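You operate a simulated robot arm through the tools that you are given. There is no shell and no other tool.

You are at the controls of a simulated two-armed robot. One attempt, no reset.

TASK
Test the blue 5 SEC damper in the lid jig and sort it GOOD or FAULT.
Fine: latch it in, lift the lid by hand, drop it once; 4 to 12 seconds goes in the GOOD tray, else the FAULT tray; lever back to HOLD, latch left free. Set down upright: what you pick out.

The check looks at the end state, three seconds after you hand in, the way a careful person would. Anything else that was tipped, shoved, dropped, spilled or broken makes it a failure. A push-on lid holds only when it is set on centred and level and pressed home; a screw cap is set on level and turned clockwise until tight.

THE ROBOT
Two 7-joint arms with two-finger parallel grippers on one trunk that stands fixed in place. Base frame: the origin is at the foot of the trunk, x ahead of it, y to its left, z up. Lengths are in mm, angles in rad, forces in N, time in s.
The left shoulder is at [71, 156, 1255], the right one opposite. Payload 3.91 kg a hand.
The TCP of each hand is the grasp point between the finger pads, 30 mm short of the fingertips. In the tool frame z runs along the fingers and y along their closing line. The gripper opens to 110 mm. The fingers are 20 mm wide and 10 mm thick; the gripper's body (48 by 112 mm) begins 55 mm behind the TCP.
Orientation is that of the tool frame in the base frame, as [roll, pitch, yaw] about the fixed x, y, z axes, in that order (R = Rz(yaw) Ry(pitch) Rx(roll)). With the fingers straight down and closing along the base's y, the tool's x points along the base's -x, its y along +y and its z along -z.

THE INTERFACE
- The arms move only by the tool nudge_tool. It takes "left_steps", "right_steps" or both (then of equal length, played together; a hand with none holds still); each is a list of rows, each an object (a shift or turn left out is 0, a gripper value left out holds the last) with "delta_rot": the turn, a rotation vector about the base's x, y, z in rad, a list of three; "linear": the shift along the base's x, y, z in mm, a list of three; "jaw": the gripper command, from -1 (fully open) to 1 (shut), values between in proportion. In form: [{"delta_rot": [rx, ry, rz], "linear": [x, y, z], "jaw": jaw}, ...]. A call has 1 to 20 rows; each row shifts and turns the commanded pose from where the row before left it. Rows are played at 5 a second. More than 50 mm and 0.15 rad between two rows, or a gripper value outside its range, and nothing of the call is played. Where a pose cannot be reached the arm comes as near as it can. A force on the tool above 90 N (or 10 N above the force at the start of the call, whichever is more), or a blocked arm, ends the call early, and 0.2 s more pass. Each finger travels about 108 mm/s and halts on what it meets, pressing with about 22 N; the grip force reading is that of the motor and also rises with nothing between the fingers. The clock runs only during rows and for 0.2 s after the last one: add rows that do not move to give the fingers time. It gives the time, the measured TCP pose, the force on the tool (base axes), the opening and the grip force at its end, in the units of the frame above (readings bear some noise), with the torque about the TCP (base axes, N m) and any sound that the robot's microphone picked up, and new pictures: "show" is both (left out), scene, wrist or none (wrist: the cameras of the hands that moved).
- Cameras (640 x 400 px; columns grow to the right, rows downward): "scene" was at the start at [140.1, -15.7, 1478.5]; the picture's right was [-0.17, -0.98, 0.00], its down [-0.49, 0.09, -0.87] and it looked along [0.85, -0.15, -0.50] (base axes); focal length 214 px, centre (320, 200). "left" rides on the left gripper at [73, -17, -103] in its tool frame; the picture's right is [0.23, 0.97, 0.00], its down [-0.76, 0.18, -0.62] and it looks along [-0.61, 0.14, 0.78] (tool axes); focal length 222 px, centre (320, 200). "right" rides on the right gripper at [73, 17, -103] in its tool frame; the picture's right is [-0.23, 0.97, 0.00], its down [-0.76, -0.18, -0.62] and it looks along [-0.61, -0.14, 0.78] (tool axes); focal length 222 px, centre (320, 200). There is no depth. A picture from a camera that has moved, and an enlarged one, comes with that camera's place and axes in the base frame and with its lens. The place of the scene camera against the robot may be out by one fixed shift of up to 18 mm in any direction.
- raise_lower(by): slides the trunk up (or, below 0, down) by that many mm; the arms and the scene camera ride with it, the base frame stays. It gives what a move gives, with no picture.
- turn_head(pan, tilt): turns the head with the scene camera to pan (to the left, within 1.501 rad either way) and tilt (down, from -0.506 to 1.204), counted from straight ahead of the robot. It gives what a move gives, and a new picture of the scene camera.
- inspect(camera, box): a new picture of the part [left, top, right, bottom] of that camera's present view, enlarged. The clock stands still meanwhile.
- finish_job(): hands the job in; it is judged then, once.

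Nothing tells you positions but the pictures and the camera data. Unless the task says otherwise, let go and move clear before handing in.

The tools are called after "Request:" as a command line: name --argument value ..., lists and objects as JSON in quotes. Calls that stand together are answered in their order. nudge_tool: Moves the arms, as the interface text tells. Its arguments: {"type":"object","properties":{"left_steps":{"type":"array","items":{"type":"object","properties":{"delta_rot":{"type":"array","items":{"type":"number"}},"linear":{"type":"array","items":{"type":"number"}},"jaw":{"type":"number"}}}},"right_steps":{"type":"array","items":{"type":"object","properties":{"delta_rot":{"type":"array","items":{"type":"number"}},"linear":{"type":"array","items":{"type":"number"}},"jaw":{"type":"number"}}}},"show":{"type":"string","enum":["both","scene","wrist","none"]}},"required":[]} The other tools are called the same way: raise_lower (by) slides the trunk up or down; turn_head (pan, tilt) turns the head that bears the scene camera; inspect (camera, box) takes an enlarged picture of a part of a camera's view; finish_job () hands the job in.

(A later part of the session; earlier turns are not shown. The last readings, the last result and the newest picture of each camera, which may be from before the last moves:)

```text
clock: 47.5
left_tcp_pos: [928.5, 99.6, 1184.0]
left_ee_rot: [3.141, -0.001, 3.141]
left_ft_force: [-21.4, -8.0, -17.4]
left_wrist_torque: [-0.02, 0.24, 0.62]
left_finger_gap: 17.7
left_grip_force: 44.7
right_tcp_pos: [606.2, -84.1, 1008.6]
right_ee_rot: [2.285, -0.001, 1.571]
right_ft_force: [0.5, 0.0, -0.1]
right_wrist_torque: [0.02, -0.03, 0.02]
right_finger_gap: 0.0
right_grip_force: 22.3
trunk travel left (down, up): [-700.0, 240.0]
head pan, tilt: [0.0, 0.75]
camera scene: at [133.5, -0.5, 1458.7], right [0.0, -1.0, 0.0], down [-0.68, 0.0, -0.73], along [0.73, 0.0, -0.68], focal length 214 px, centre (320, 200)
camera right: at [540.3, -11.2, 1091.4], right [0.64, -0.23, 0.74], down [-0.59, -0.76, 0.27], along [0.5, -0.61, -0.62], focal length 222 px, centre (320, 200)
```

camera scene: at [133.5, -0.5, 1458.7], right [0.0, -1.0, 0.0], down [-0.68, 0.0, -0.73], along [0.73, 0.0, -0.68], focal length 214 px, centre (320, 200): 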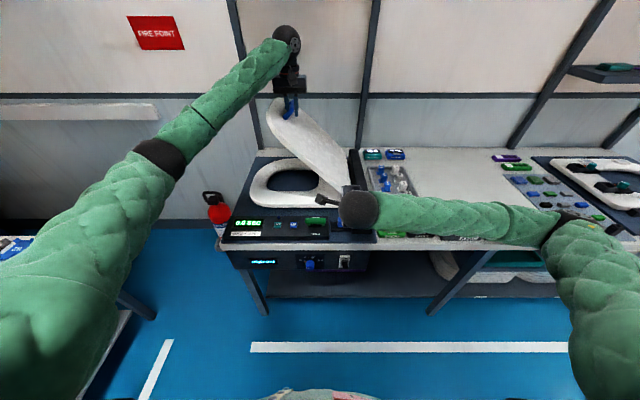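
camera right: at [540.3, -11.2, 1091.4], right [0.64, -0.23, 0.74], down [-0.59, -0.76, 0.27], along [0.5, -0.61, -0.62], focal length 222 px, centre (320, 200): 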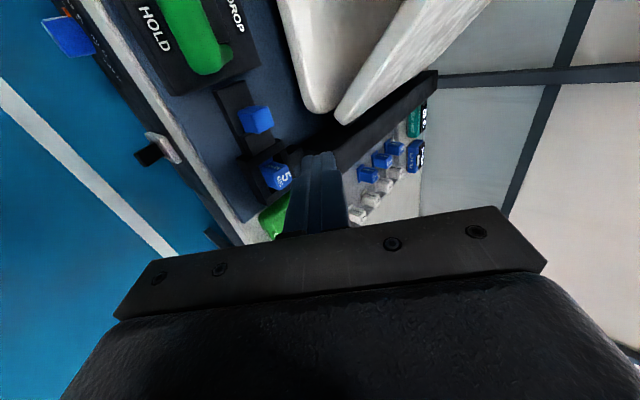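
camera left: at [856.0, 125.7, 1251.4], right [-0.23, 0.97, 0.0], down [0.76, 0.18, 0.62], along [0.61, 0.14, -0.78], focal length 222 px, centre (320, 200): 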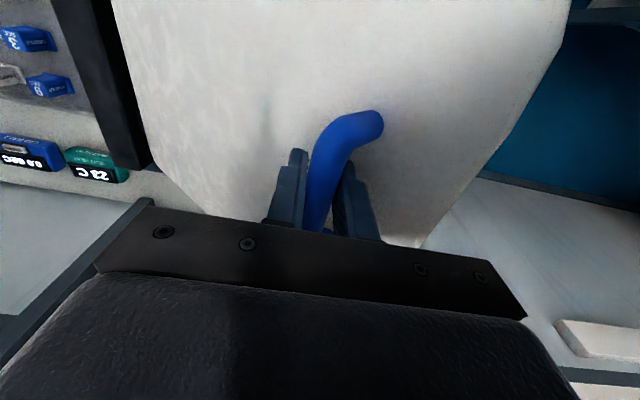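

Request:
nudge_tool --right_steps '[{"linear": [0, 15, 5], "delta_rot": [0, -0.1428, 0]}, {"linear": [0, 25, 5], "delta_rot": [0, -0.1428, 0]}, {"linear": [0, 25, 5], "delta_rot": [0, -0.1428, 0]}, {"linear": [0, 25, 5], "delta_rot": [0, -0.1428, 0]}, {"linear": [0, 25, 5], "delta_rot": [0, -0.1428, 0]}, {"linear": [0, 25, 5]}, {"linear": [0, 20, 0]}, {}]' --show "both"

```text
clock: 49.4
left_tcp_pos: [928.8, 100.8, 1184.2]
left_ee_rot: [3.14, -0.002, -3.14]
left_ft_force: [-17.9, -8.9, -18.7]
left_wrist_torque: [0.09, 0.65, 0.59]
left_finger_gap: 17.8
left_grip_force: 45.2
right_tcp_pos: [605.6, 74.3, 1040.2]
right_ee_rot: [1.573, -0.001, 1.571]
right_ft_force: [0.5, 0.1, -0.7]
right_wrist_torque: [-0.02, 0.0, 0.01]
right_finger_gap: 0.0
right_grip_force: 22.3
trunk travel left (down, up): [-700.0, 240.0]
head pan, tilt: [0.0, 0.75]
camera scene: at [133.9, -1.3, 1458.8], right [0.0, -1.0, 0.0], down [-0.68, 0.0, -0.73], along [0.73, 0.0, -0.68], focal length 214 px, centre (320, 200)
camera right: at [502.8, 147.2, 1058.1], right [0.0, -0.23, 0.97], down [-0.62, -0.76, -0.18], along [0.78, -0.61, -0.14], focal length 222 px, centre (320, 200)
```

scene: 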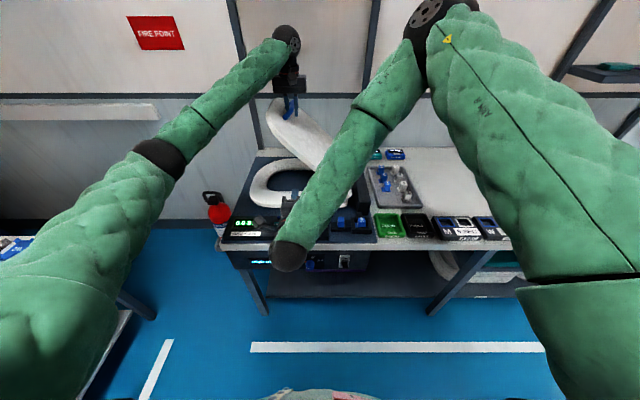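
right: 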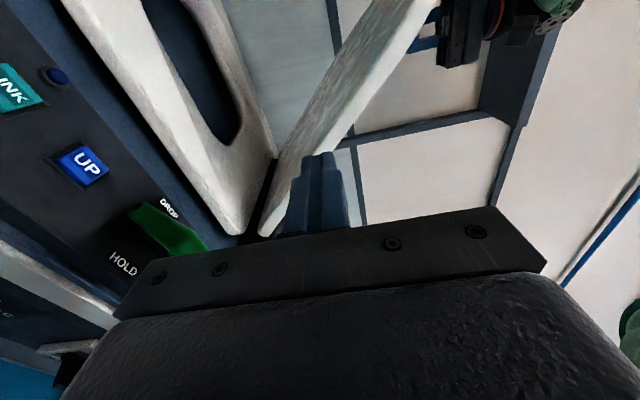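

The right hand now points forward in front of the lid at z 1040, clear below its underside. I'll move it forward so that the fingers reach under the lid's near edge.

Request:
nudge_tool --right_steps '[{"linear": [35, 0, 0]}, {"linear": [35, 0, 0]}, {"linear": [35, 0, 0]}, {"linear": [35, 0, 0]}, {"linear": [30, 0, 0]}, {}]' --show "both"

```text
clock: 50.8
left_tcp_pos: [927.8, 100.9, 1185.3]
left_ee_rot: [-3.14, 0.0, -3.139]
left_ft_force: [-18.4, -9.0, -18.8]
left_wrist_torque: [0.05, 0.07, 0.6]
left_finger_gap: 17.6
left_grip_force: 45.6
right_tcp_pos: [779.8, 76.4, 1040.8]
right_ee_rot: [1.572, 0.0, 1.572]
right_ft_force: [0.5, 0.2, 0.6]
right_wrist_torque: [-0.02, -0.02, -0.01]
right_finger_gap: 0.0
right_grip_force: 22.3
trunk travel left (down, up): [-700.0, 240.0]
head pan, tilt: [0.0, 0.75]
camera scene: at [134.0, -0.5, 1458.7], right [0.0, -1.0, 0.0], down [-0.68, 0.0, -0.73], along [0.73, 0.0, -0.68], focal length 214 px, centre (320, 200)
camera right: at [675.7, 149.1, 1058.5], right [0.0, -0.23, 0.97], down [-0.62, -0.76, -0.18], along [0.78, -0.61, -0.14], focal length 222 px, centre (320, 200)
```

scene: 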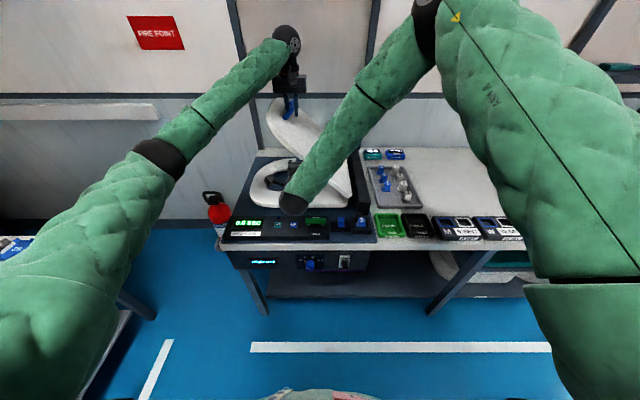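
right: 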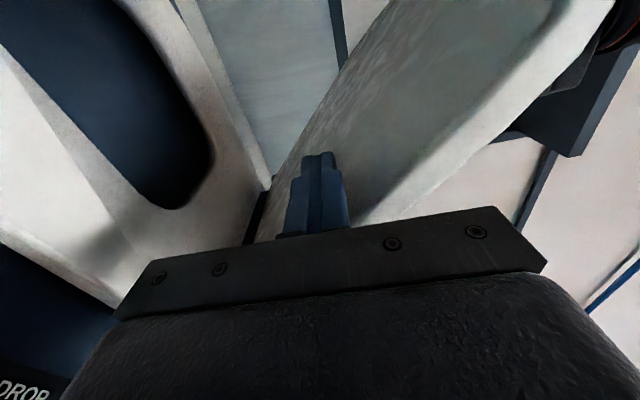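

The fingers are under the lid. I'll go a little further in, then rise until they touch the underside.

Request:
nudge_tool --right_steps '[{"linear": [12, 0, 0]}, {"linear": [0, 0, 8]}, {"linear": [0, 0, 8]}, {"linear": [0, 0, 5]}, {}]' --show "wrist"

```text
clock: 52.1
left_tcp_pos: [930.9, 98.6, 1185.1]
left_ee_rot: [-3.137, 0.001, 3.139]
left_ft_force: [0.5, -12.4, -14.3]
left_wrist_torque: [-0.01, -1.09, 0.88]
left_finger_gap: 17.6
left_grip_force: 45.8
right_tcp_pos: [787.3, 77.8, 1055.1]
right_ee_rot: [1.586, 0.0, 1.578]
right_ft_force: [-2.4, 3.5, -8.6]
right_wrist_torque: [0.04, -0.22, -0.08]
right_finger_gap: 0.0
right_grip_force: 22.0
trunk travel left (down, up): [-700.0, 240.0]
head pan, tilt: [0.0, 0.75]
stopped in row 5 (right hand): the force on the tool passed its limit at 93 N (the readings are from after the stop); the commanded pose is now the measured one
camera right: at [684.6, 150.1, 1073.9], right [0.02, -0.22, 0.97], down [-0.62, -0.77, -0.17], along [0.78, -0.6, -0.15], focal length 222 px, centre (320, 200)
```

right: 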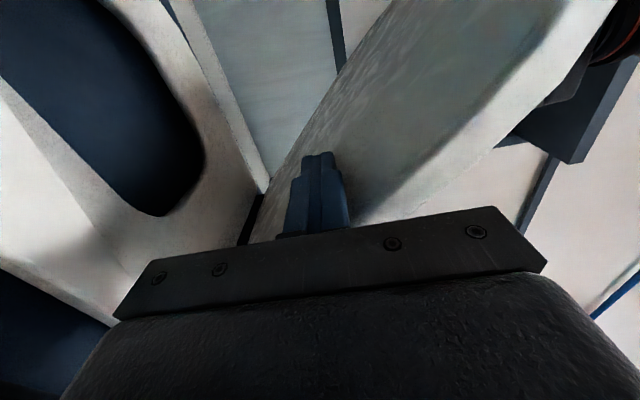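

The right fingers now bear on the underside of the lid. I'll open the left jaw just enough to free the bar and withdraw the left hand straight up, leaving the lid resting on the right hand.

Request:
nudge_tool --left_steps '[{"jaw": 0.5}, {}, {}]' --show "none"

```text
clock: 52.9
left_tcp_pos: [930.4, 98.4, 1188.3]
left_ee_rot: [-3.135, 0.003, 3.138]
left_ft_force: [2.3, -9.0, 20.1]
left_wrist_torque: [0.17, -0.02, -0.02]
left_finger_gap: 23.3
left_grip_force: 0.0
right_tcp_pos: [787.8, 77.8, 1054.9]
right_ee_rot: [1.586, 0.004, 1.577]
right_ft_force: [13.7, 20.6, -24.7]
right_wrist_torque: [-0.04, -0.36, -0.3]
right_finger_gap: 0.2
right_grip_force: 22.4
trunk travel left (down, up): [-700.0, 240.0]
head pan, tilt: [0.0, 0.75]
```

Request:
nudge_tool --left_steps '[{"linear": [0, -1, 5]}, {"linear": [0, 0, 10]}, {"linear": [0, 0, 20]}, {"linear": [0, 0, 25]}, {}]' --show "both"

```text
clock: 54.1
left_tcp_pos: [929.0, 99.1, 1248.4]
left_ee_rot: [-3.136, 0.004, 3.14]
left_ft_force: [1.0, 0.2, 0.1]
left_wrist_torque: [0.0, 0.02, 0.02]
left_finger_gap: 27.5
left_grip_force: 0.1
right_tcp_pos: [787.9, 77.8, 1055.6]
right_ee_rot: [1.583, 0.006, 1.579]
right_ft_force: [-1.4, 3.7, -5.3]
right_wrist_torque: [0.02, -0.13, -0.11]
right_finger_gap: 0.0
right_grip_force: 22.2
trunk travel left (down, up): [-700.0, 240.0]
head pan, tilt: [0.0, 0.75]
camera scene: at [134.7, 1.2, 1458.6], right [0.0, -1.0, 0.0], down [-0.68, 0.0, -0.73], along [0.73, 0.0, -0.68], focal length 214 px, centre (320, 200)
camera left: at [856.3, 83.1, 1352.7], right [-0.22, 0.97, -0.01], down [0.76, 0.18, 0.62], along [0.61, 0.14, -0.78], focal length 222 px, centre (320, 200)
```

scene: 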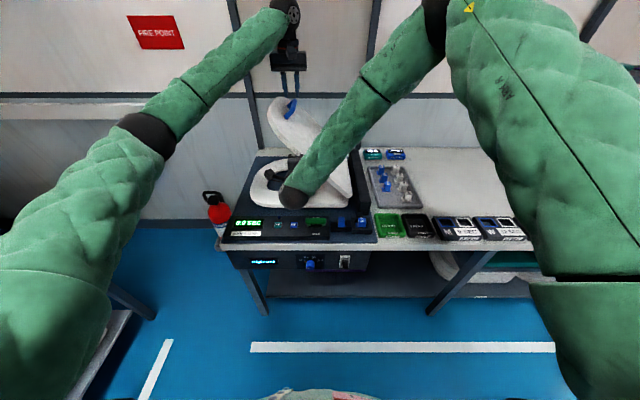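
left: 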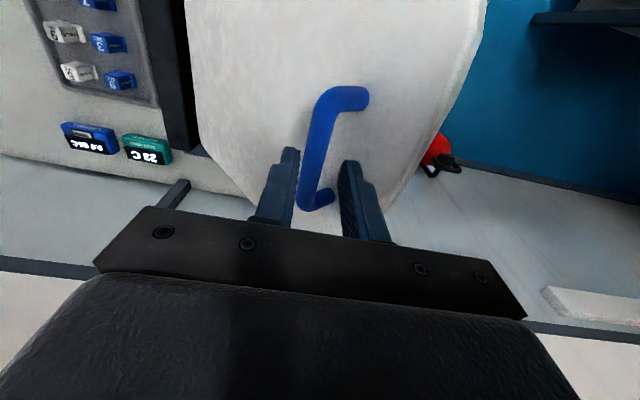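

The lid rests lightly (about 6 N) on the right hand. I'll move the left hand clear to the left, then push the lid up along its arc with the right.

Request:
nudge_tool --left_steps '[{"linear": [-15, 35, 15]}, {"linear": [-25, 35, 10]}, {"linear": [-30, 35, 0]}, {"linear": [-30, 35, 0]}, {"linear": [-30, 35, 0]}, {"linear": [-20, 30, 0]}, {}]' --right_steps '[{}, {}, {}, {"linear": [0, -7, 7.4]}, {"linear": [0, -7, 7.4]}, {"linear": [0, -9, 8.4]}, {}]' --show "scene"

```text
clock: 55.7
left_tcp_pos: [777.9, 302.5, 1271.8]
left_ee_rot: [-3.136, 0.003, 3.141]
left_ft_force: [0.3, -0.1, 0.6]
left_wrist_torque: [0.0, 0.0, -0.02]
left_finger_gap: 27.8
left_grip_force: 0.0
right_tcp_pos: [786.4, 55.5, 1080.3]
right_ee_rot: [1.584, 0.0, 1.578]
right_ft_force: [-0.8, 4.0, -2.5]
right_wrist_torque: [-0.06, -0.14, -0.05]
right_finger_gap: 0.0
right_grip_force: 22.1
trunk travel left (down, up): [-700.0, 240.0]
head pan, tilt: [0.0, 0.75]
camera scene: at [134.4, 0.6, 1458.8], right [0.0, -1.0, 0.0], down [-0.68, 0.0, -0.73], along [0.73, 0.0, -0.68], focal length 214 px, centre (320, 200)
```

scene: 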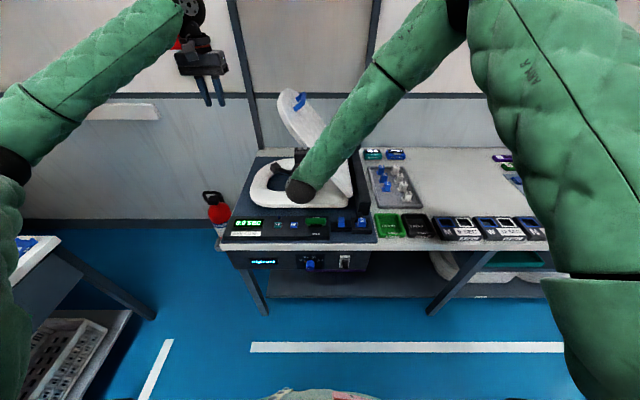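

The lid follows lightly. Continuing upward.

Request:
nudge_tool --right_steps '[{"linear": [0, -9.5, 7.8]}, {"linear": [0, -9.9, 7.4]}, {"linear": [0, -10.2, 6.9]}, {"linear": [0, -10.6, 6.4]}, {"linear": [0, -11, 5.7]}, {"linear": [0, -11, 5.5]}, {}]' --show "scene"

```text
clock: 57.3
left_tcp_pos: [778.4, 303.3, 1272.1]
left_ee_rot: [-3.136, 0.003, 3.14]
left_ft_force: [0.5, 0.4, 0.4]
left_wrist_torque: [-0.02, -0.03, 0.03]
left_finger_gap: 27.3
left_grip_force: 0.0
right_tcp_pos: [785.5, 1.3, 1124.5]
right_ee_rot: [1.587, 0.003, 1.568]
right_ft_force: [-1.4, 3.0, -0.5]
right_wrist_torque: [-0.04, 0.02, -0.1]
right_finger_gap: 0.0
right_grip_force: 22.1
right hand out of reach, approached as far as the arm can: row 5, 6
trunk travel left (down, up): [-700.0, 240.0]
head pan, tilt: [0.0, 0.75]
camera scene: at [134.2, 1.0, 1458.8], right [0.0, -1.0, 0.0], down [-0.68, 0.0, -0.73], along [0.73, 0.0, -0.68], focal length 214 px, centre (320, 200)
```

scene: 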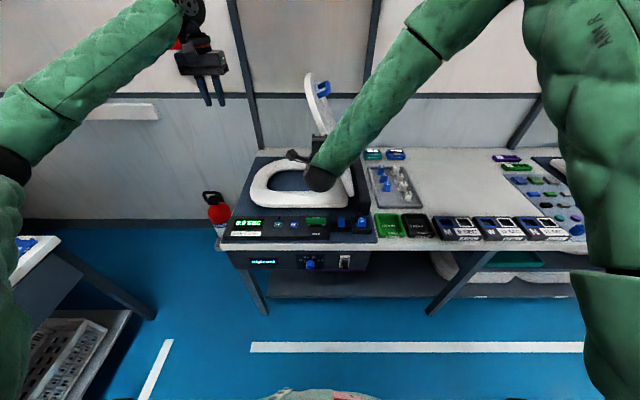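

The right arm has reached its limit with the lid at about 68°. I'll keep it there as a support and bring the left hand (closed, pointing down) to push the lid's free edge the rest of the way from the left.

Request:
nudge_tool --left_steps '[{"linear": [25, -30, 0], "jaw": 1}, {"linear": [25, -40, 0]}, {"linear": [25, -40, 0]}, {"linear": [25, -40, -5]}, {"linear": [0, -30, -5]}, {}]' --show "both"

```text
clock: 58.7
left_tcp_pos: [878.0, 123.0, 1263.8]
left_ee_rot: [-3.136, 0.004, 3.14]
left_ft_force: [0.9, -0.1, 0.4]
left_wrist_torque: [-0.01, 0.01, -0.02]
left_finger_gap: 0.0
left_grip_force: 22.3
right_tcp_pos: [785.3, 1.4, 1123.7]
right_ee_rot: [1.588, 0.003, 1.567]
right_ft_force: [1.0, 3.9, -1.4]
right_wrist_torque: [-0.05, -0.03, -0.07]
right_finger_gap: 0.0
right_grip_force: 22.2
trunk travel left (down, up): [-700.0, 240.0]
head pan, tilt: [0.0, 0.75]
camera scene: at [134.5, 0.9, 1458.7], right [0.0, -1.0, 0.0], down [-0.68, 0.0, -0.73], along [0.73, 0.0, -0.68], focal length 214 px, centre (320, 200)
camera left: at [806.5, 105.4, 1366.6], right [-0.22, 0.97, -0.01], down [0.76, 0.18, 0.62], along [0.61, 0.14, -0.78], focal length 222 px, centre (320, 200)
```

scene: 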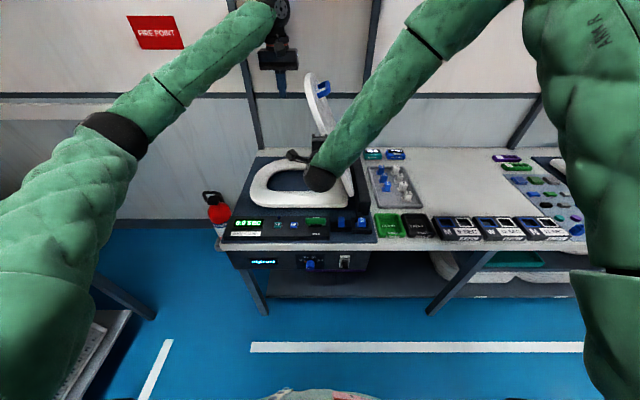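
left: 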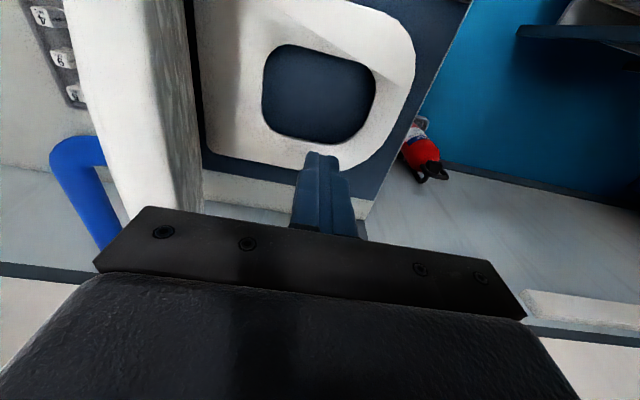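

Request:
nudge_tool --left_steps '[{"linear": [0, -25, 0]}, {"linear": [0, -20, 0]}, {"linear": [0, -10, 0]}, {}]' --show "wrist"

```text
clock: 59.7
left_tcp_pos: [879.6, 68.9, 1263.2]
left_ee_rot: [-3.137, 0.003, 3.14]
left_ft_force: [0.0, 0.0, 0.1]
left_wrist_torque: [-0.01, 0.01, 0.0]
left_finger_gap: 0.0
left_grip_force: 21.8
right_tcp_pos: [785.1, 1.5, 1123.3]
right_ee_rot: [1.588, 0.005, 1.57]
right_ft_force: [0.2, 3.0, -3.0]
right_wrist_torque: [-0.02, -0.04, -0.04]
right_finger_gap: 0.0
right_grip_force: 21.8
trunk travel left (down, up): [-700.0, 240.0]
head pan, tilt: [0.0, 0.75]
camera left: at [807.3, 52.4, 1366.8], right [-0.22, 0.97, -0.01], down [0.76, 0.18, 0.63], along [0.61, 0.14, -0.78], focal length 222 px, centre (320, 200)
```

left: 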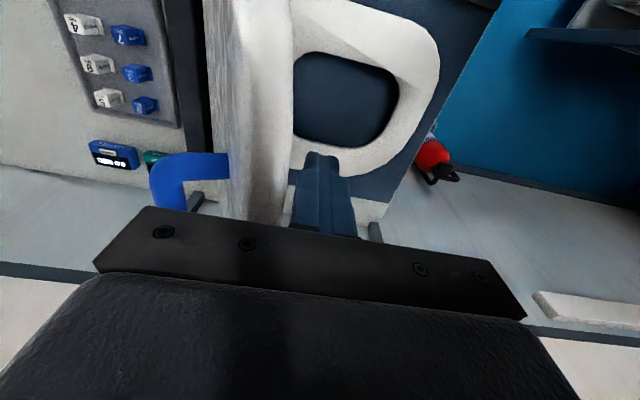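

Request:
nudge_tool --left_steps '[{"linear": [0, -10, 0]}, {"linear": [0, -10, 1]}, {"linear": [0, -10, 2]}, {"linear": [0, -10, 2]}, {}]' --show "both"

```text
clock: 60.9
left_tcp_pos: [879.3, 27.6, 1267.4]
left_ee_rot: [-3.137, 0.004, 3.138]
left_ft_force: [-1.5, 1.0, -0.2]
left_wrist_torque: [-0.06, -0.03, -0.01]
left_finger_gap: 0.1
left_grip_force: 22.4
right_tcp_pos: [784.7, 1.5, 1124.2]
right_ee_rot: [1.584, 0.003, 1.568]
right_ft_force: [0.0, 0.0, 0.3]
right_wrist_torque: [0.0, 0.0, 0.01]
right_finger_gap: 0.0
right_grip_force: 22.0
trunk travel left (down, up): [-700.0, 240.0]
head pan, tilt: [0.0, 0.75]
camera scene: at [134.2, 1.0, 1458.7], right [0.0, -1.0, 0.0], down [-0.68, 0.0, -0.73], along [0.73, 0.0, -0.68], focal length 214 px, centre (320, 200)
camera left: at [806.6, 12.2, 1370.5], right [-0.22, 0.97, -0.01], down [0.76, 0.18, 0.62], along [0.61, 0.14, -0.78], focal length 222 px, centre (320, 200)
```

scene: 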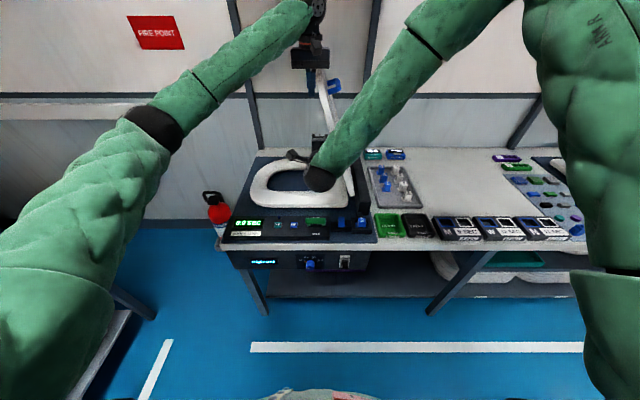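
left: 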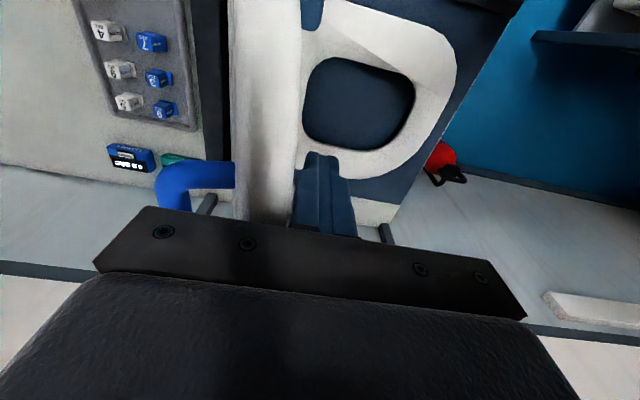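

The left hand now carries the lid with almost no force, at about 75°. I'll go on pushing, watching for the stop.

Request:
nudge_tool --left_steps '[{"linear": [0, -10, 2]}, {"linear": [0, -10, 2]}, {"linear": [0, -10, 2]}, {"linear": [0, -10, 1]}, {"linear": [0, -10, 1]}, {}]' --show "both"

```text
clock: 62.3
left_tcp_pos: [878.8, -20.2, 1275.4]
left_ee_rot: [-3.135, 0.002, 3.14]
left_ft_force: [-4.6, 17.8, -3.6]
left_wrist_torque: [-0.62, -0.14, 0.13]
left_finger_gap: 0.0
left_grip_force: 22.3
right_tcp_pos: [784.6, 0.4, 1123.9]
right_ee_rot: [1.587, 0.002, 1.568]
right_ft_force: [-0.1, 0.1, -0.1]
right_wrist_torque: [0.02, -0.01, 0.03]
right_finger_gap: 0.2
right_grip_force: 22.0
trunk travel left (down, up): [-700.0, 240.0]
head pan, tilt: [0.0, 0.75]
camera scene: at [133.8, 2.7, 1458.7], right [0.0, -1.0, 0.0], down [-0.68, 0.0, -0.73], along [0.73, 0.0, -0.68], focal length 214 px, centre (320, 200)
camera left: at [806.4, -35.2, 1378.8], right [-0.23, 0.97, -0.01], down [0.76, 0.18, 0.62], along [0.61, 0.14, -0.78], focal length 222 px, centre (320, 200)
```

scene: 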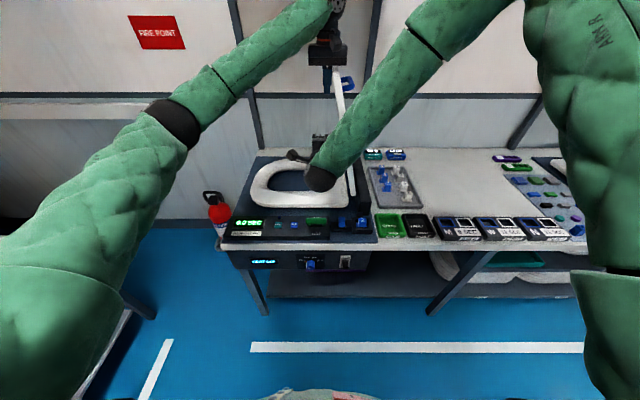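
left: 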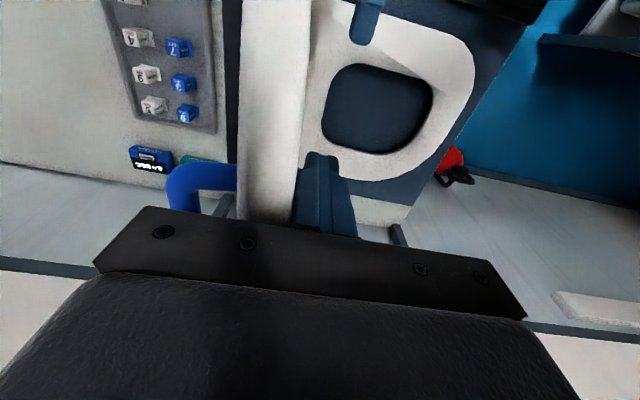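

Request:
inspect --camera "scene" --box '[220, 130, 380, 250]'

Request:
nudge_tool --left_steps '[{"linear": [0, -2, 0]}, {}]' --show "none"

```text
3.33 times, centred on (300, 190) of scene
camera zoom: at [133.8, 2.7, 1458.7], right [0.0, -1.0, 0.0], down [-0.68, 0.0, -0.73], along [0.73, 0.0, -0.68], focal length 715 px, centre (387, 233)
```

zoom: 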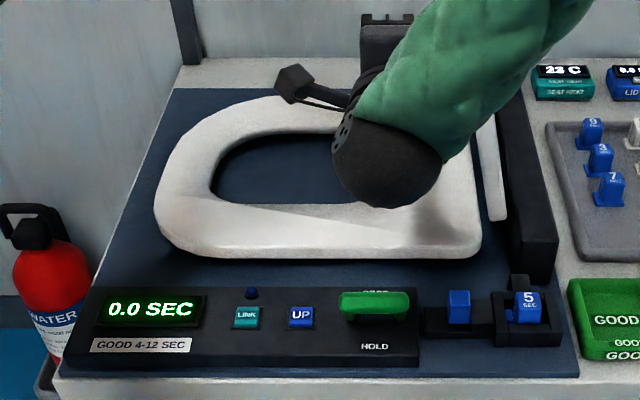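

```text
clock: 62.9
left_tcp_pos: [878.6, -19.6, 1275.9]
left_ee_rot: [-3.135, 0.002, 3.14]
left_ft_force: [-1.7, 30.1, -4.2]
left_wrist_torque: [-1.02, -0.04, 0.31]
left_finger_gap: 0.0
left_grip_force: 22.1
right_tcp_pos: [785.4, 2.6, 1123.9]
right_ee_rot: [1.588, 0.006, 1.57]
right_ft_force: [0.1, 0.1, -0.1]
right_wrist_torque: [0.04, -0.04, -0.01]
right_finger_gap: 0.0
right_grip_force: 22.0
trunk travel left (down, up): [-700.0, 240.0]
head pan, tilt: [0.0, 0.75]
```

The lid is firmly at its end stop (about 78 to 80°). I'll back the left hand off slightly to see whether HOLD keeps it up.

Request:
nudge_tool --left_steps '[{"linear": [0, 5, 0]}, {"linear": [0, 6, 0]}, {}]' --show "both"

```text
clock: 63.7
left_tcp_pos: [878.3, -12.9, 1275.7]
left_ee_rot: [-3.136, 0.004, 3.138]
left_ft_force: [-0.7, 1.6, 0.9]
left_wrist_torque: [-0.09, 0.0, 0.05]
left_finger_gap: 0.1
left_grip_force: 22.0
right_tcp_pos: [784.0, 1.7, 1124.8]
right_ee_rot: [1.588, 0.004, 1.569]
right_ft_force: [-0.4, 0.1, -0.6]
right_wrist_torque: [0.02, 0.0, -0.02]
right_finger_gap: 0.0
right_grip_force: 22.6
trunk travel left (down, up): [-700.0, 240.0]
head pan, tilt: [0.0, 0.75]
camera scene: at [134.3, 1.0, 1458.7], right [0.0, -1.0, 0.0], down [-0.68, 0.0, -0.73], along [0.73, 0.0, -0.68], focal length 214 px, centre (320, 200)
camera left: at [805.8, -28.9, 1378.5], right [-0.22, 0.97, -0.01], down [0.76, 0.18, 0.62], along [0.61, 0.14, -0.78], focal length 222 px, centre (320, 200)
```

scene: 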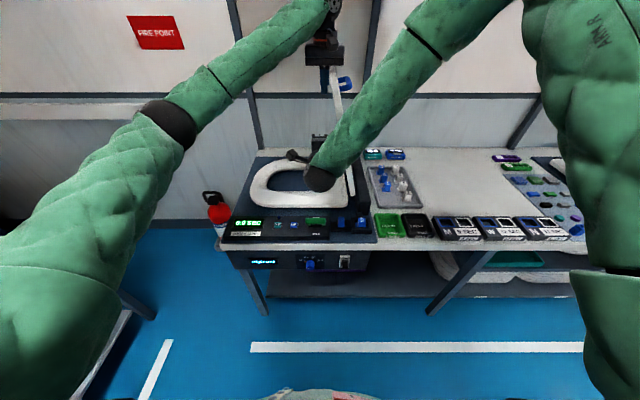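
left: 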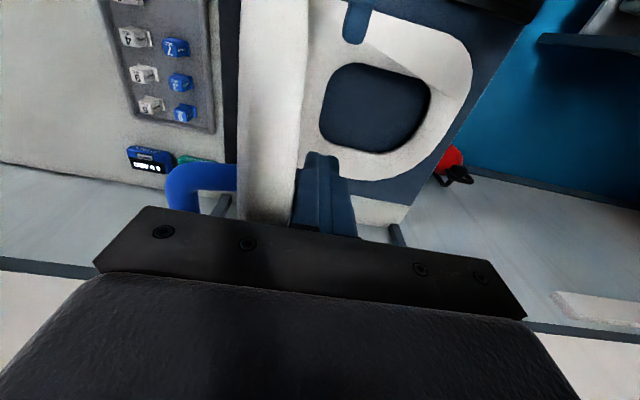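

Request:
nudge_tool --left_steps '[{"linear": [0, 6, 0]}, {"linear": [0, 6, 0]}, {}]' --show "wrist"

```text
clock: 64.5
left_tcp_pos: [880.6, -1.3, 1275.0]
left_ee_rot: [-3.138, 0.004, 3.139]
left_ft_force: [1.0, 1.6, 0.7]
left_wrist_torque: [-0.09, 0.0, 0.04]
left_finger_gap: 0.1
left_grip_force: 22.2
right_tcp_pos: [785.8, 0.3, 1122.6]
right_ee_rot: [1.586, 0.001, 1.57]
right_ft_force: [-0.9, 0.1, -0.1]
right_wrist_torque: [0.01, -0.01, -0.02]
right_finger_gap: 0.0
right_grip_force: 22.3
trunk travel left (down, up): [-700.0, 240.0]
head pan, tilt: [0.0, 0.75]
camera left: at [807.0, -17.6, 1377.9], right [-0.22, 0.97, -0.01], down [0.76, 0.18, 0.63], along [0.61, 0.14, -0.78], focal length 222 px, centre (320, 200)
```

left: 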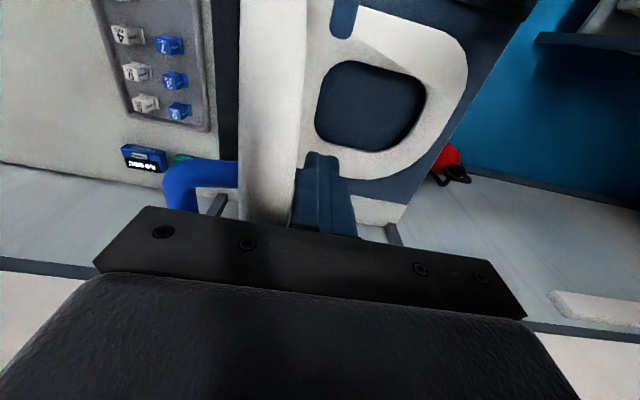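

HOLD isn't catching the lid yet: it follows the hand back with about 1.6 N. I'll push it to the top again more firmly and listen for a catch.

Request:
nudge_tool --left_steps '[{"linear": [0, -8, 0]}, {"linear": [0, -8, 0]}, {"linear": [0, -3, 0]}, {"linear": [0, -1.5, 0]}, {}]' --show "none"

Request:
inspect --camera "left" --box '[140, 0, 400, 220]'

```text
clock: 65.7
left_tcp_pos: [878.2, -19.0, 1274.2]
left_ee_rot: [-3.136, 0.003, 3.141]
left_ft_force: [-2.5, 12.5, -7.3]
left_wrist_torque: [-0.4, 0.01, 0.12]
left_finger_gap: 0.0
left_grip_force: 22.5
right_tcp_pos: [785.8, 1.6, 1122.5]
right_ee_rot: [1.587, 0.002, 1.572]
right_ft_force: [0.6, 0.1, -0.4]
right_wrist_torque: [-0.05, 0.01, 0.02]
right_finger_gap: 0.2
right_grip_force: 22.0
trunk travel left (down, up): [-700.0, 240.0]
head pan, tilt: [0.0, 0.75]
```

```text
1.82 times, centred on (270, 110) of left
camera zoom: at [806.5, -35.1, 1377.9], right [-0.23, 0.97, -0.01], down [0.76, 0.18, 0.62], along [0.61, 0.14, -0.78], focal length 404 px, centre (411, 364)
```

zoom: 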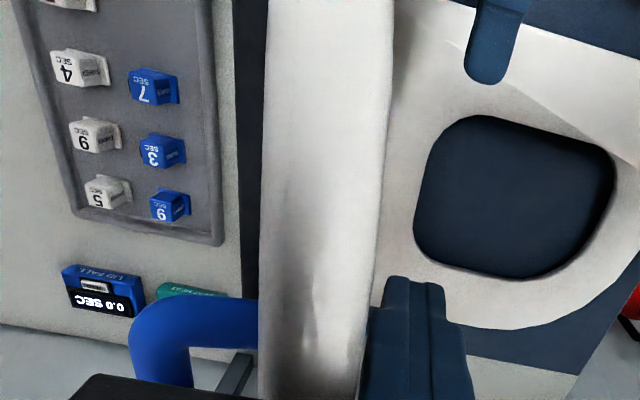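

Request:
nudge_tool --left_steps '[{"linear": [0, -2, 0]}, {"linear": [0, -2, 0]}, {}, {}]' --show "none"

```text
clock: 66.7
left_tcp_pos: [879.8, -17.9, 1275.2]
left_ee_rot: [-3.132, 0.003, 3.14]
left_ft_force: [-6.4, 41.0, -10.0]
left_wrist_torque: [-1.45, -0.12, 0.37]
left_finger_gap: 0.1
left_grip_force: 21.8
right_tcp_pos: [786.0, 3.4, 1124.0]
right_ee_rot: [1.588, 0.007, 1.57]
right_ft_force: [-0.4, 0.2, 0.0]
right_wrist_torque: [0.0, 0.01, 0.02]
right_finger_gap: 0.1
right_grip_force: 22.1
trunk travel left (down, up): [-700.0, 240.0]
head pan, tilt: [0.0, 0.75]
```

Request:
nudge_tool --left_steps '[{"linear": [0, 4, 0]}, {"linear": [0, 4, 0]}, {}]' --show "none"

Request:
inspect --camera "left" --box '[140, 0, 400, 220]'

Request:
nudge_tool --left_steps '[{"linear": [0, 5, 0]}, {"linear": [0, 5, 0]}, {}]' --show "none"

Request:
inspect --camera "left" --box '[140, 0, 400, 220]'

```text
clock: 67.5
left_tcp_pos: [877.2, -17.3, 1274.9]
left_ee_rot: [-3.135, 0.005, 3.135]
left_ft_force: [-0.6, 1.3, 1.0]
left_wrist_torque: [-0.03, -0.01, -0.02]
left_finger_gap: 0.0
left_grip_force: 22.2
right_tcp_pos: [784.4, -0.3, 1124.0]
right_ee_rot: [1.586, 0.002, 1.57]
right_ft_force: [0.2, 0.3, -0.9]
right_wrist_torque: [-0.01, -0.02, -0.03]
right_finger_gap: 0.0
right_grip_force: 22.1
trunk travel left (down, up): [-700.0, 240.0]
head pan, tilt: [0.0, 0.75]
```

```text
1.82 times, centred on (270, 110) of left
camera zoom: at [804.7, -33.0, 1379.0], right [-0.22, 0.97, -0.01], down [0.76, 0.18, 0.63], along [0.61, 0.13, -0.78], focal length 404 px, centre (411, 364)
```

zoom: 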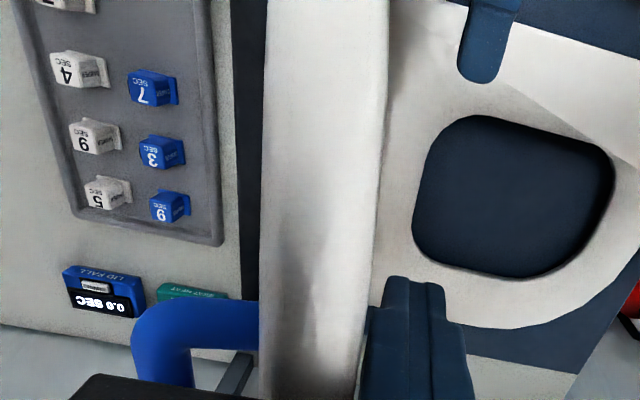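

```text
clock: 68.3
left_tcp_pos: [881.1, -6.6, 1274.4]
left_ee_rot: [-3.135, 0.004, 3.139]
left_ft_force: [0.4, 1.2, -1.1]
left_wrist_torque: [-0.02, 0.01, 0.03]
left_finger_gap: 0.0
left_grip_force: 22.1
right_tcp_pos: [785.2, -0.0, 1124.9]
right_ee_rot: [1.587, 0.002, 1.568]
right_ft_force: [-0.7, -0.6, 0.0]
right_wrist_torque: [-0.01, 0.01, 0.01]
right_finger_gap: 0.0
right_grip_force: 22.2
trunk travel left (down, up): [-700.0, 240.0]
head pan, tilt: [0.0, 0.75]
```

```text
1.82 times, centred on (270, 110) of left
camera zoom: at [806.8, -23.7, 1378.4], right [-0.22, 0.97, -0.01], down [0.76, 0.18, 0.63], along [0.61, 0.14, -0.78], focal length 404 px, centre (411, 364)
```

zoom: 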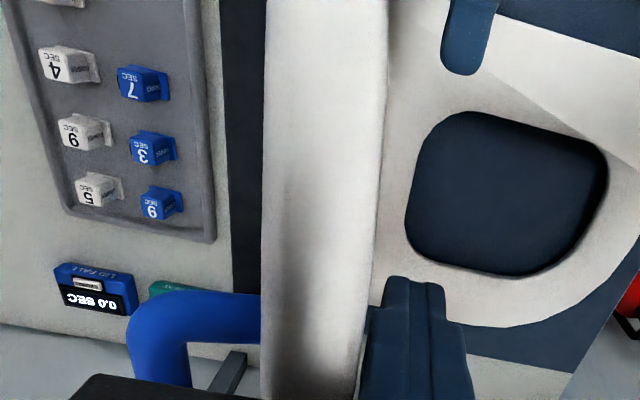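

Request:
inspect --camera "right" --box '[0, 0, 640, 400]'

Request:
inspect --camera "scene" --box '[280, 60, 380, 220]'

Request:
inspect --camera "left" --box '[200, 0, 340, 100]'

```text
1.00 times, centred on (320, 200) of right (not enlarged: the box is as wide or as high as the picture)
camera zoom: at [682.2, 73.7, 1143.1], right [0.02, -0.22, 0.97], down [-0.63, -0.76, -0.17], along [0.78, -0.61, -0.15], focal length 222 px, centre (320, 200)
```

zoom: 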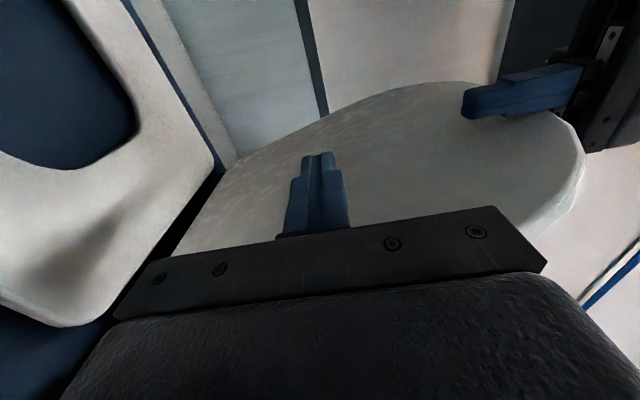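

```text
2.50 times, centred on (330, 140) of scene
camera zoom: at [134.1, 0.5, 1458.7], right [0.0, -1.0, 0.0], down [-0.68, 0.0, -0.73], along [0.73, 0.0, -0.68], focal length 536 px, centre (295, 350)
```

zoom: 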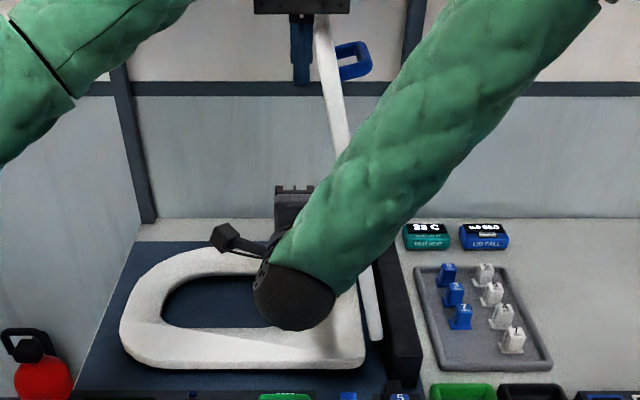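

```text
4.00 times, centred on (270, 50) of left
camera zoom: at [806.8, -23.7, 1378.4], right [-0.22, 0.97, -0.01], down [0.76, 0.18, 0.63], along [0.61, 0.14, -0.78], focal length 888 px, centre (520, 800)
```

zoom: 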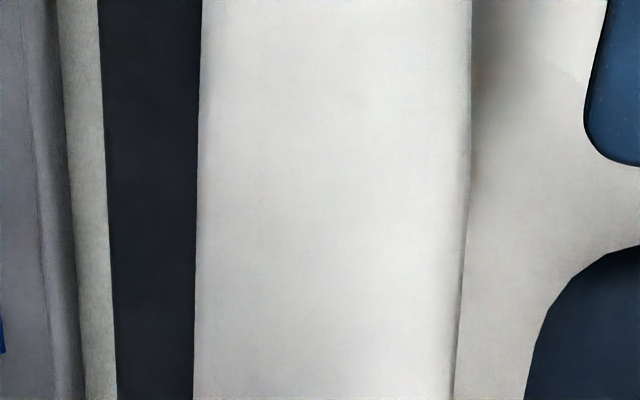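

The lid still follows the hand at this angle, so perhaps the catch holds slightly lower than the over-travel stop. The right hand is beneath as a safety net, so I'll back off further in steps.

Request:
nudge_tool --left_steps '[{"linear": [0, 6, 0]}, {"linear": [0, 6, 0]}, {"linear": [0, 6, 0]}, {}, {}]' --show "wrist"

Request:
inspect --camera "right" --box '[0, 0, 640, 400]'

```text
clock: 69.5
left_tcp_pos: [878.3, 11.2, 1275.4]
left_ee_rot: [-3.136, 0.004, 3.139]
left_ft_force: [0.5, 1.1, -1.1]
left_wrist_torque: [-0.04, 0.04, 0.01]
left_finger_gap: 0.0
left_grip_force: 22.1
right_tcp_pos: [785.3, 1.6, 1123.6]
right_ee_rot: [1.587, 0.001, 1.57]
right_ft_force: [-0.1, -0.8, 0.2]
right_wrist_torque: [0.03, -0.01, 0.0]
right_finger_gap: 0.1
right_grip_force: 21.7
trunk travel left (down, up): [-700.0, 240.0]
head pan, tilt: [0.0, 0.75]
camera left: at [806.5, -4.8, 1379.0], right [-0.22, 0.97, -0.01], down [0.76, 0.18, 0.63], along [0.61, 0.14, -0.78], focal length 222 px, centre (320, 200)
```

left: 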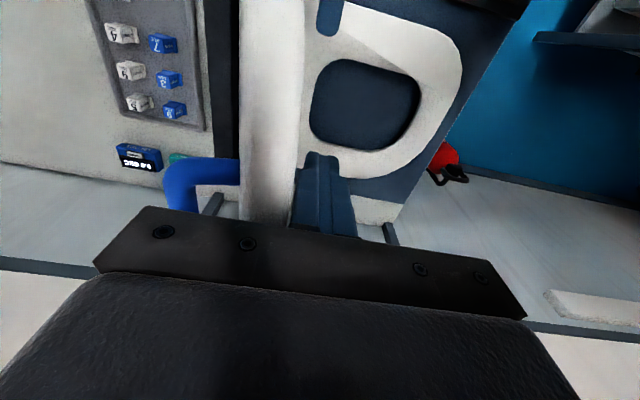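

```text
1.00 times, centred on (320, 200) of right (not enlarged: the box is as wide or as high as the picture)
camera zoom: at [682.4, 73.8, 1143.0], right [0.02, -0.22, 0.97], down [-0.63, -0.76, -0.17], along [0.78, -0.61, -0.15], focal length 222 px, centre (320, 200)
```

zoom: 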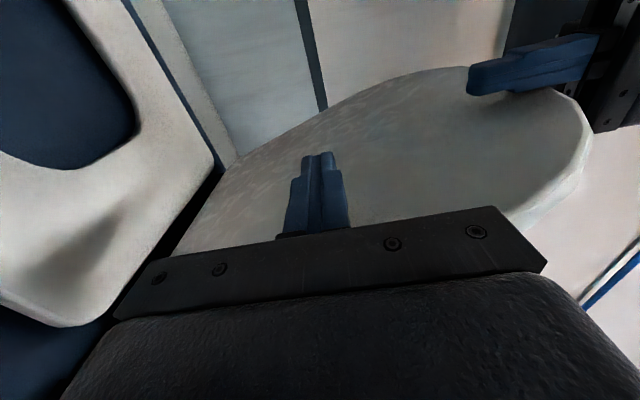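

The lid isn't held anywhere between 78° and 74°. I'll check whether the damper is acting: a quick small retreat shows whether the lid lags behind the finger.

Request:
nudge_tool --left_steps '[{"linear": [0, 25, 0]}]' --show "wrist"

Request:
inspect --camera "right" --box '[380, 20, 620, 240]'

```text
clock: 69.9
left_tcp_pos: [877.0, 35.7, 1274.9]
left_ee_rot: [-3.133, 0.002, 3.139]
left_ft_force: [0.9, -0.4, 0.2]
left_wrist_torque: [-0.04, 0.03, 0.0]
left_finger_gap: 0.0
left_grip_force: 22.3
right_tcp_pos: [785.2, 2.0, 1123.1]
right_ee_rot: [1.587, 0.005, 1.567]
right_ft_force: [0.0, 0.0, 0.4]
right_wrist_torque: [0.04, 0.01, -0.04]
right_finger_gap: 0.0
right_grip_force: 22.2
trunk travel left (down, up): [-700.0, 240.0]
head pan, tilt: [0.0, 0.75]
camera left: at [804.9, 21.0, 1378.5], right [-0.22, 0.97, -0.01], down [0.76, 0.18, 0.62], along [0.61, 0.13, -0.78], focal length 222 px, centre (320, 200)
```

left: 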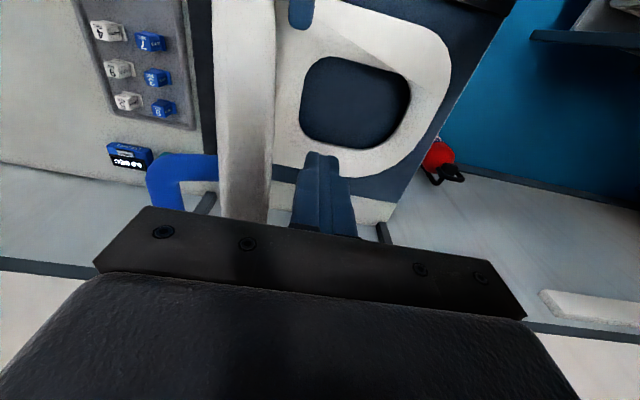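

```text
1.82 times, centred on (500, 130) of right
camera zoom: at [682.0, 74.8, 1143.2], right [0.02, -0.22, 0.97], down [-0.63, -0.76, -0.16], along [0.78, -0.61, -0.15], focal length 404 px, centre (-7, 327)
```

zoom: 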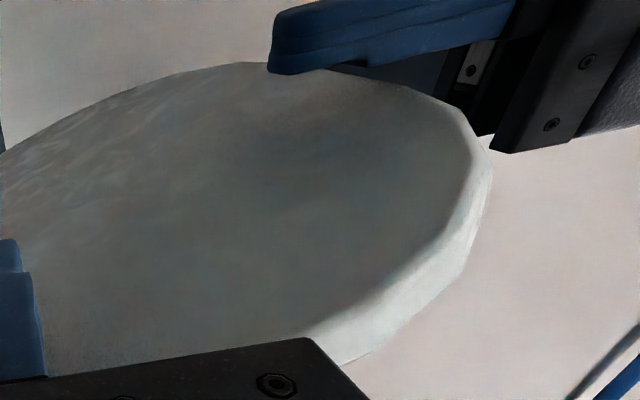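

There's a gap now: the lid lagged behind, so it's damped, or perhaps held here. I'll wait briefly and look again.

Request:
nudge_tool --left_steps '[{}]' --show "wrist"

Request:
inspect --camera "right" --box '[380, 20, 620, 240]'

```text
clock: 70.3
left_tcp_pos: [877.4, 36.4, 1274.6]
left_ee_rot: [-3.135, 0.003, 3.141]
left_ft_force: [-0.6, 1.5, -1.4]
left_wrist_torque: [0.01, 0.04, 0.02]
left_finger_gap: 0.1
left_grip_force: 21.9
right_tcp_pos: [785.0, 0.8, 1123.0]
right_ee_rot: [1.587, 0.005, 1.572]
right_ft_force: [0.1, 0.3, -0.4]
right_wrist_torque: [-0.01, -0.01, -0.01]
right_finger_gap: 0.1
right_grip_force: 22.0
trunk travel left (down, up): [-700.0, 240.0]
head pan, tilt: [0.0, 0.75]
camera left: at [805.4, 20.4, 1378.3], right [-0.22, 0.97, -0.01], down [0.76, 0.18, 0.62], along [0.61, 0.14, -0.78], focal length 222 px, centre (320, 200)
```

left: 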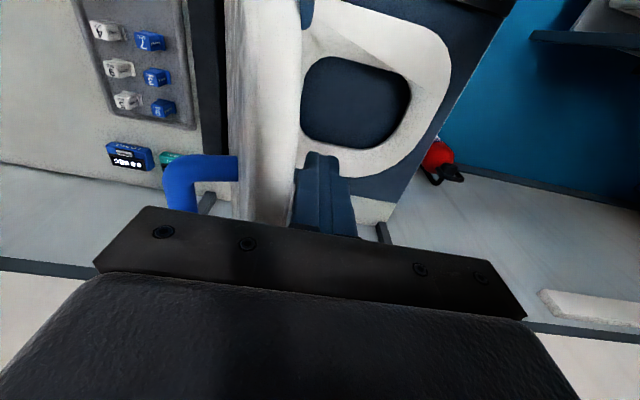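

```text
1.82 times, centred on (500, 130) of right
camera zoom: at [682.2, 74.1, 1143.0], right [0.02, -0.22, 0.97], down [-0.63, -0.76, -0.17], along [0.78, -0.61, -0.15], focal length 404 px, centre (-7, 327)
```

zoom: 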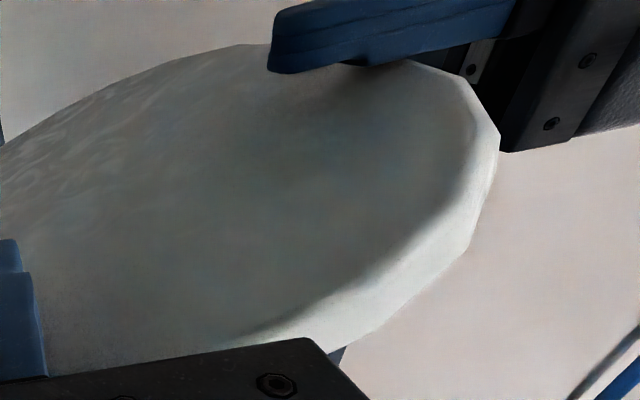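

The damper clearly slows the lid (about 7°/s), but HOLD isn't catching it yet. I'll push the lid back to its stop with the left hand and free the right hand to examine the lever.

Request:
nudge_tool --left_steps '[{"linear": [0, -12, 0]}, {"linear": [0, -12, 0]}, {"linear": [0, -12, 0]}, {"linear": [0, -10, 0]}, {"linear": [0, -8, 0]}, {"linear": [0, -3, 0]}, {}]' --right_steps '[{"linear": [-30, 0, 0]}, {"linear": [-40, 0, 0]}, {"linear": [-40, 0, 0]}, {"linear": [-40, -10, 0], "delta_rot": [0, 0.1428, 0]}, {"linear": [-20, -10, 0], "delta_rot": [0, 0.1428, 0]}, {"linear": [-10, -10, 0], "delta_rot": [0, 0.1428, 0]}, {"linear": [0, -10, 0], "delta_rot": [0, 0.1428, 0]}]' --show "both"

```text
clock: 71.9
left_tcp_pos: [877.4, -19.5, 1275.4]
left_ee_rot: [-3.136, 0.002, 3.14]
left_ft_force: [0.8, 11.2, -3.5]
left_wrist_torque: [-0.39, 0.08, 0.16]
left_finger_gap: 0.1
left_grip_force: 22.3
right_tcp_pos: [602.4, -38.0, 1125.4]
right_ee_rot: [2.154, 0.001, 1.576]
right_ft_force: [-0.5, 0.6, -0.3]
right_wrist_torque: [0.01, 0.01, -0.06]
right_finger_gap: 0.0
right_grip_force: 21.8
trunk travel left (down, up): [-700.0, 240.0]
head pan, tilt: [0.0, 0.75]
camera scene: at [133.7, 1.6, 1458.7], right [0.0, -1.0, 0.0], down [-0.68, 0.0, -0.73], along [0.73, 0.0, -0.68], focal length 214 px, centre (320, 200)
camera right: at [525.8, 33.2, 1197.3], right [0.54, -0.22, 0.81], down [-0.61, -0.77, 0.2], along [0.58, -0.6, -0.55], focal length 222 px, centre (320, 200)
camera left: at [805.6, -35.1, 1378.7], right [-0.23, 0.97, -0.01], down [0.76, 0.18, 0.62], along [0.61, 0.14, -0.78], focal length 222 px, centre (320, 200)
```

scene: 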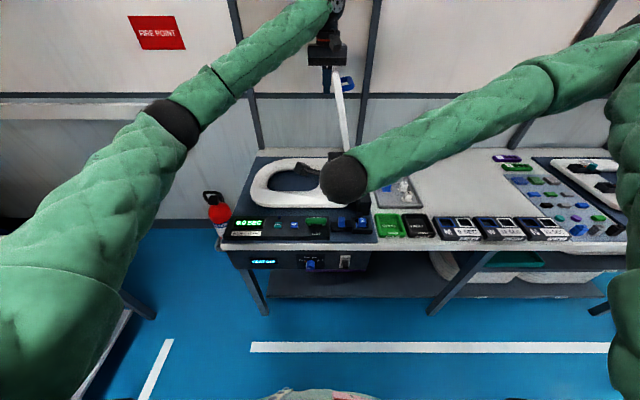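
right: 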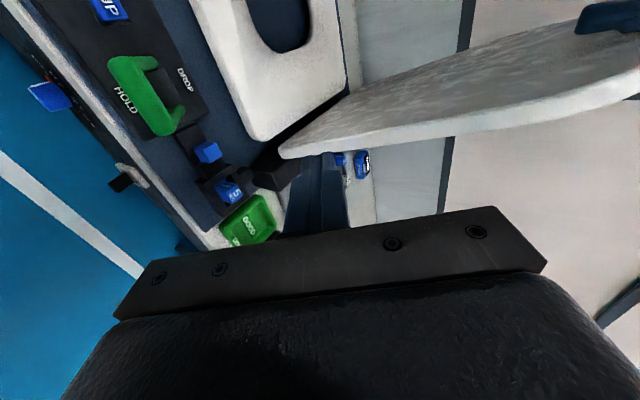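
left: 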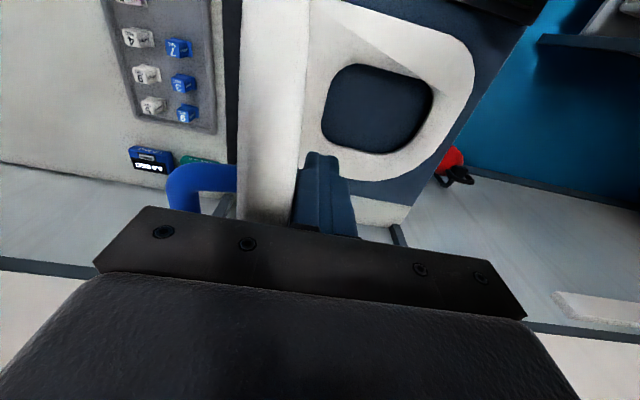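

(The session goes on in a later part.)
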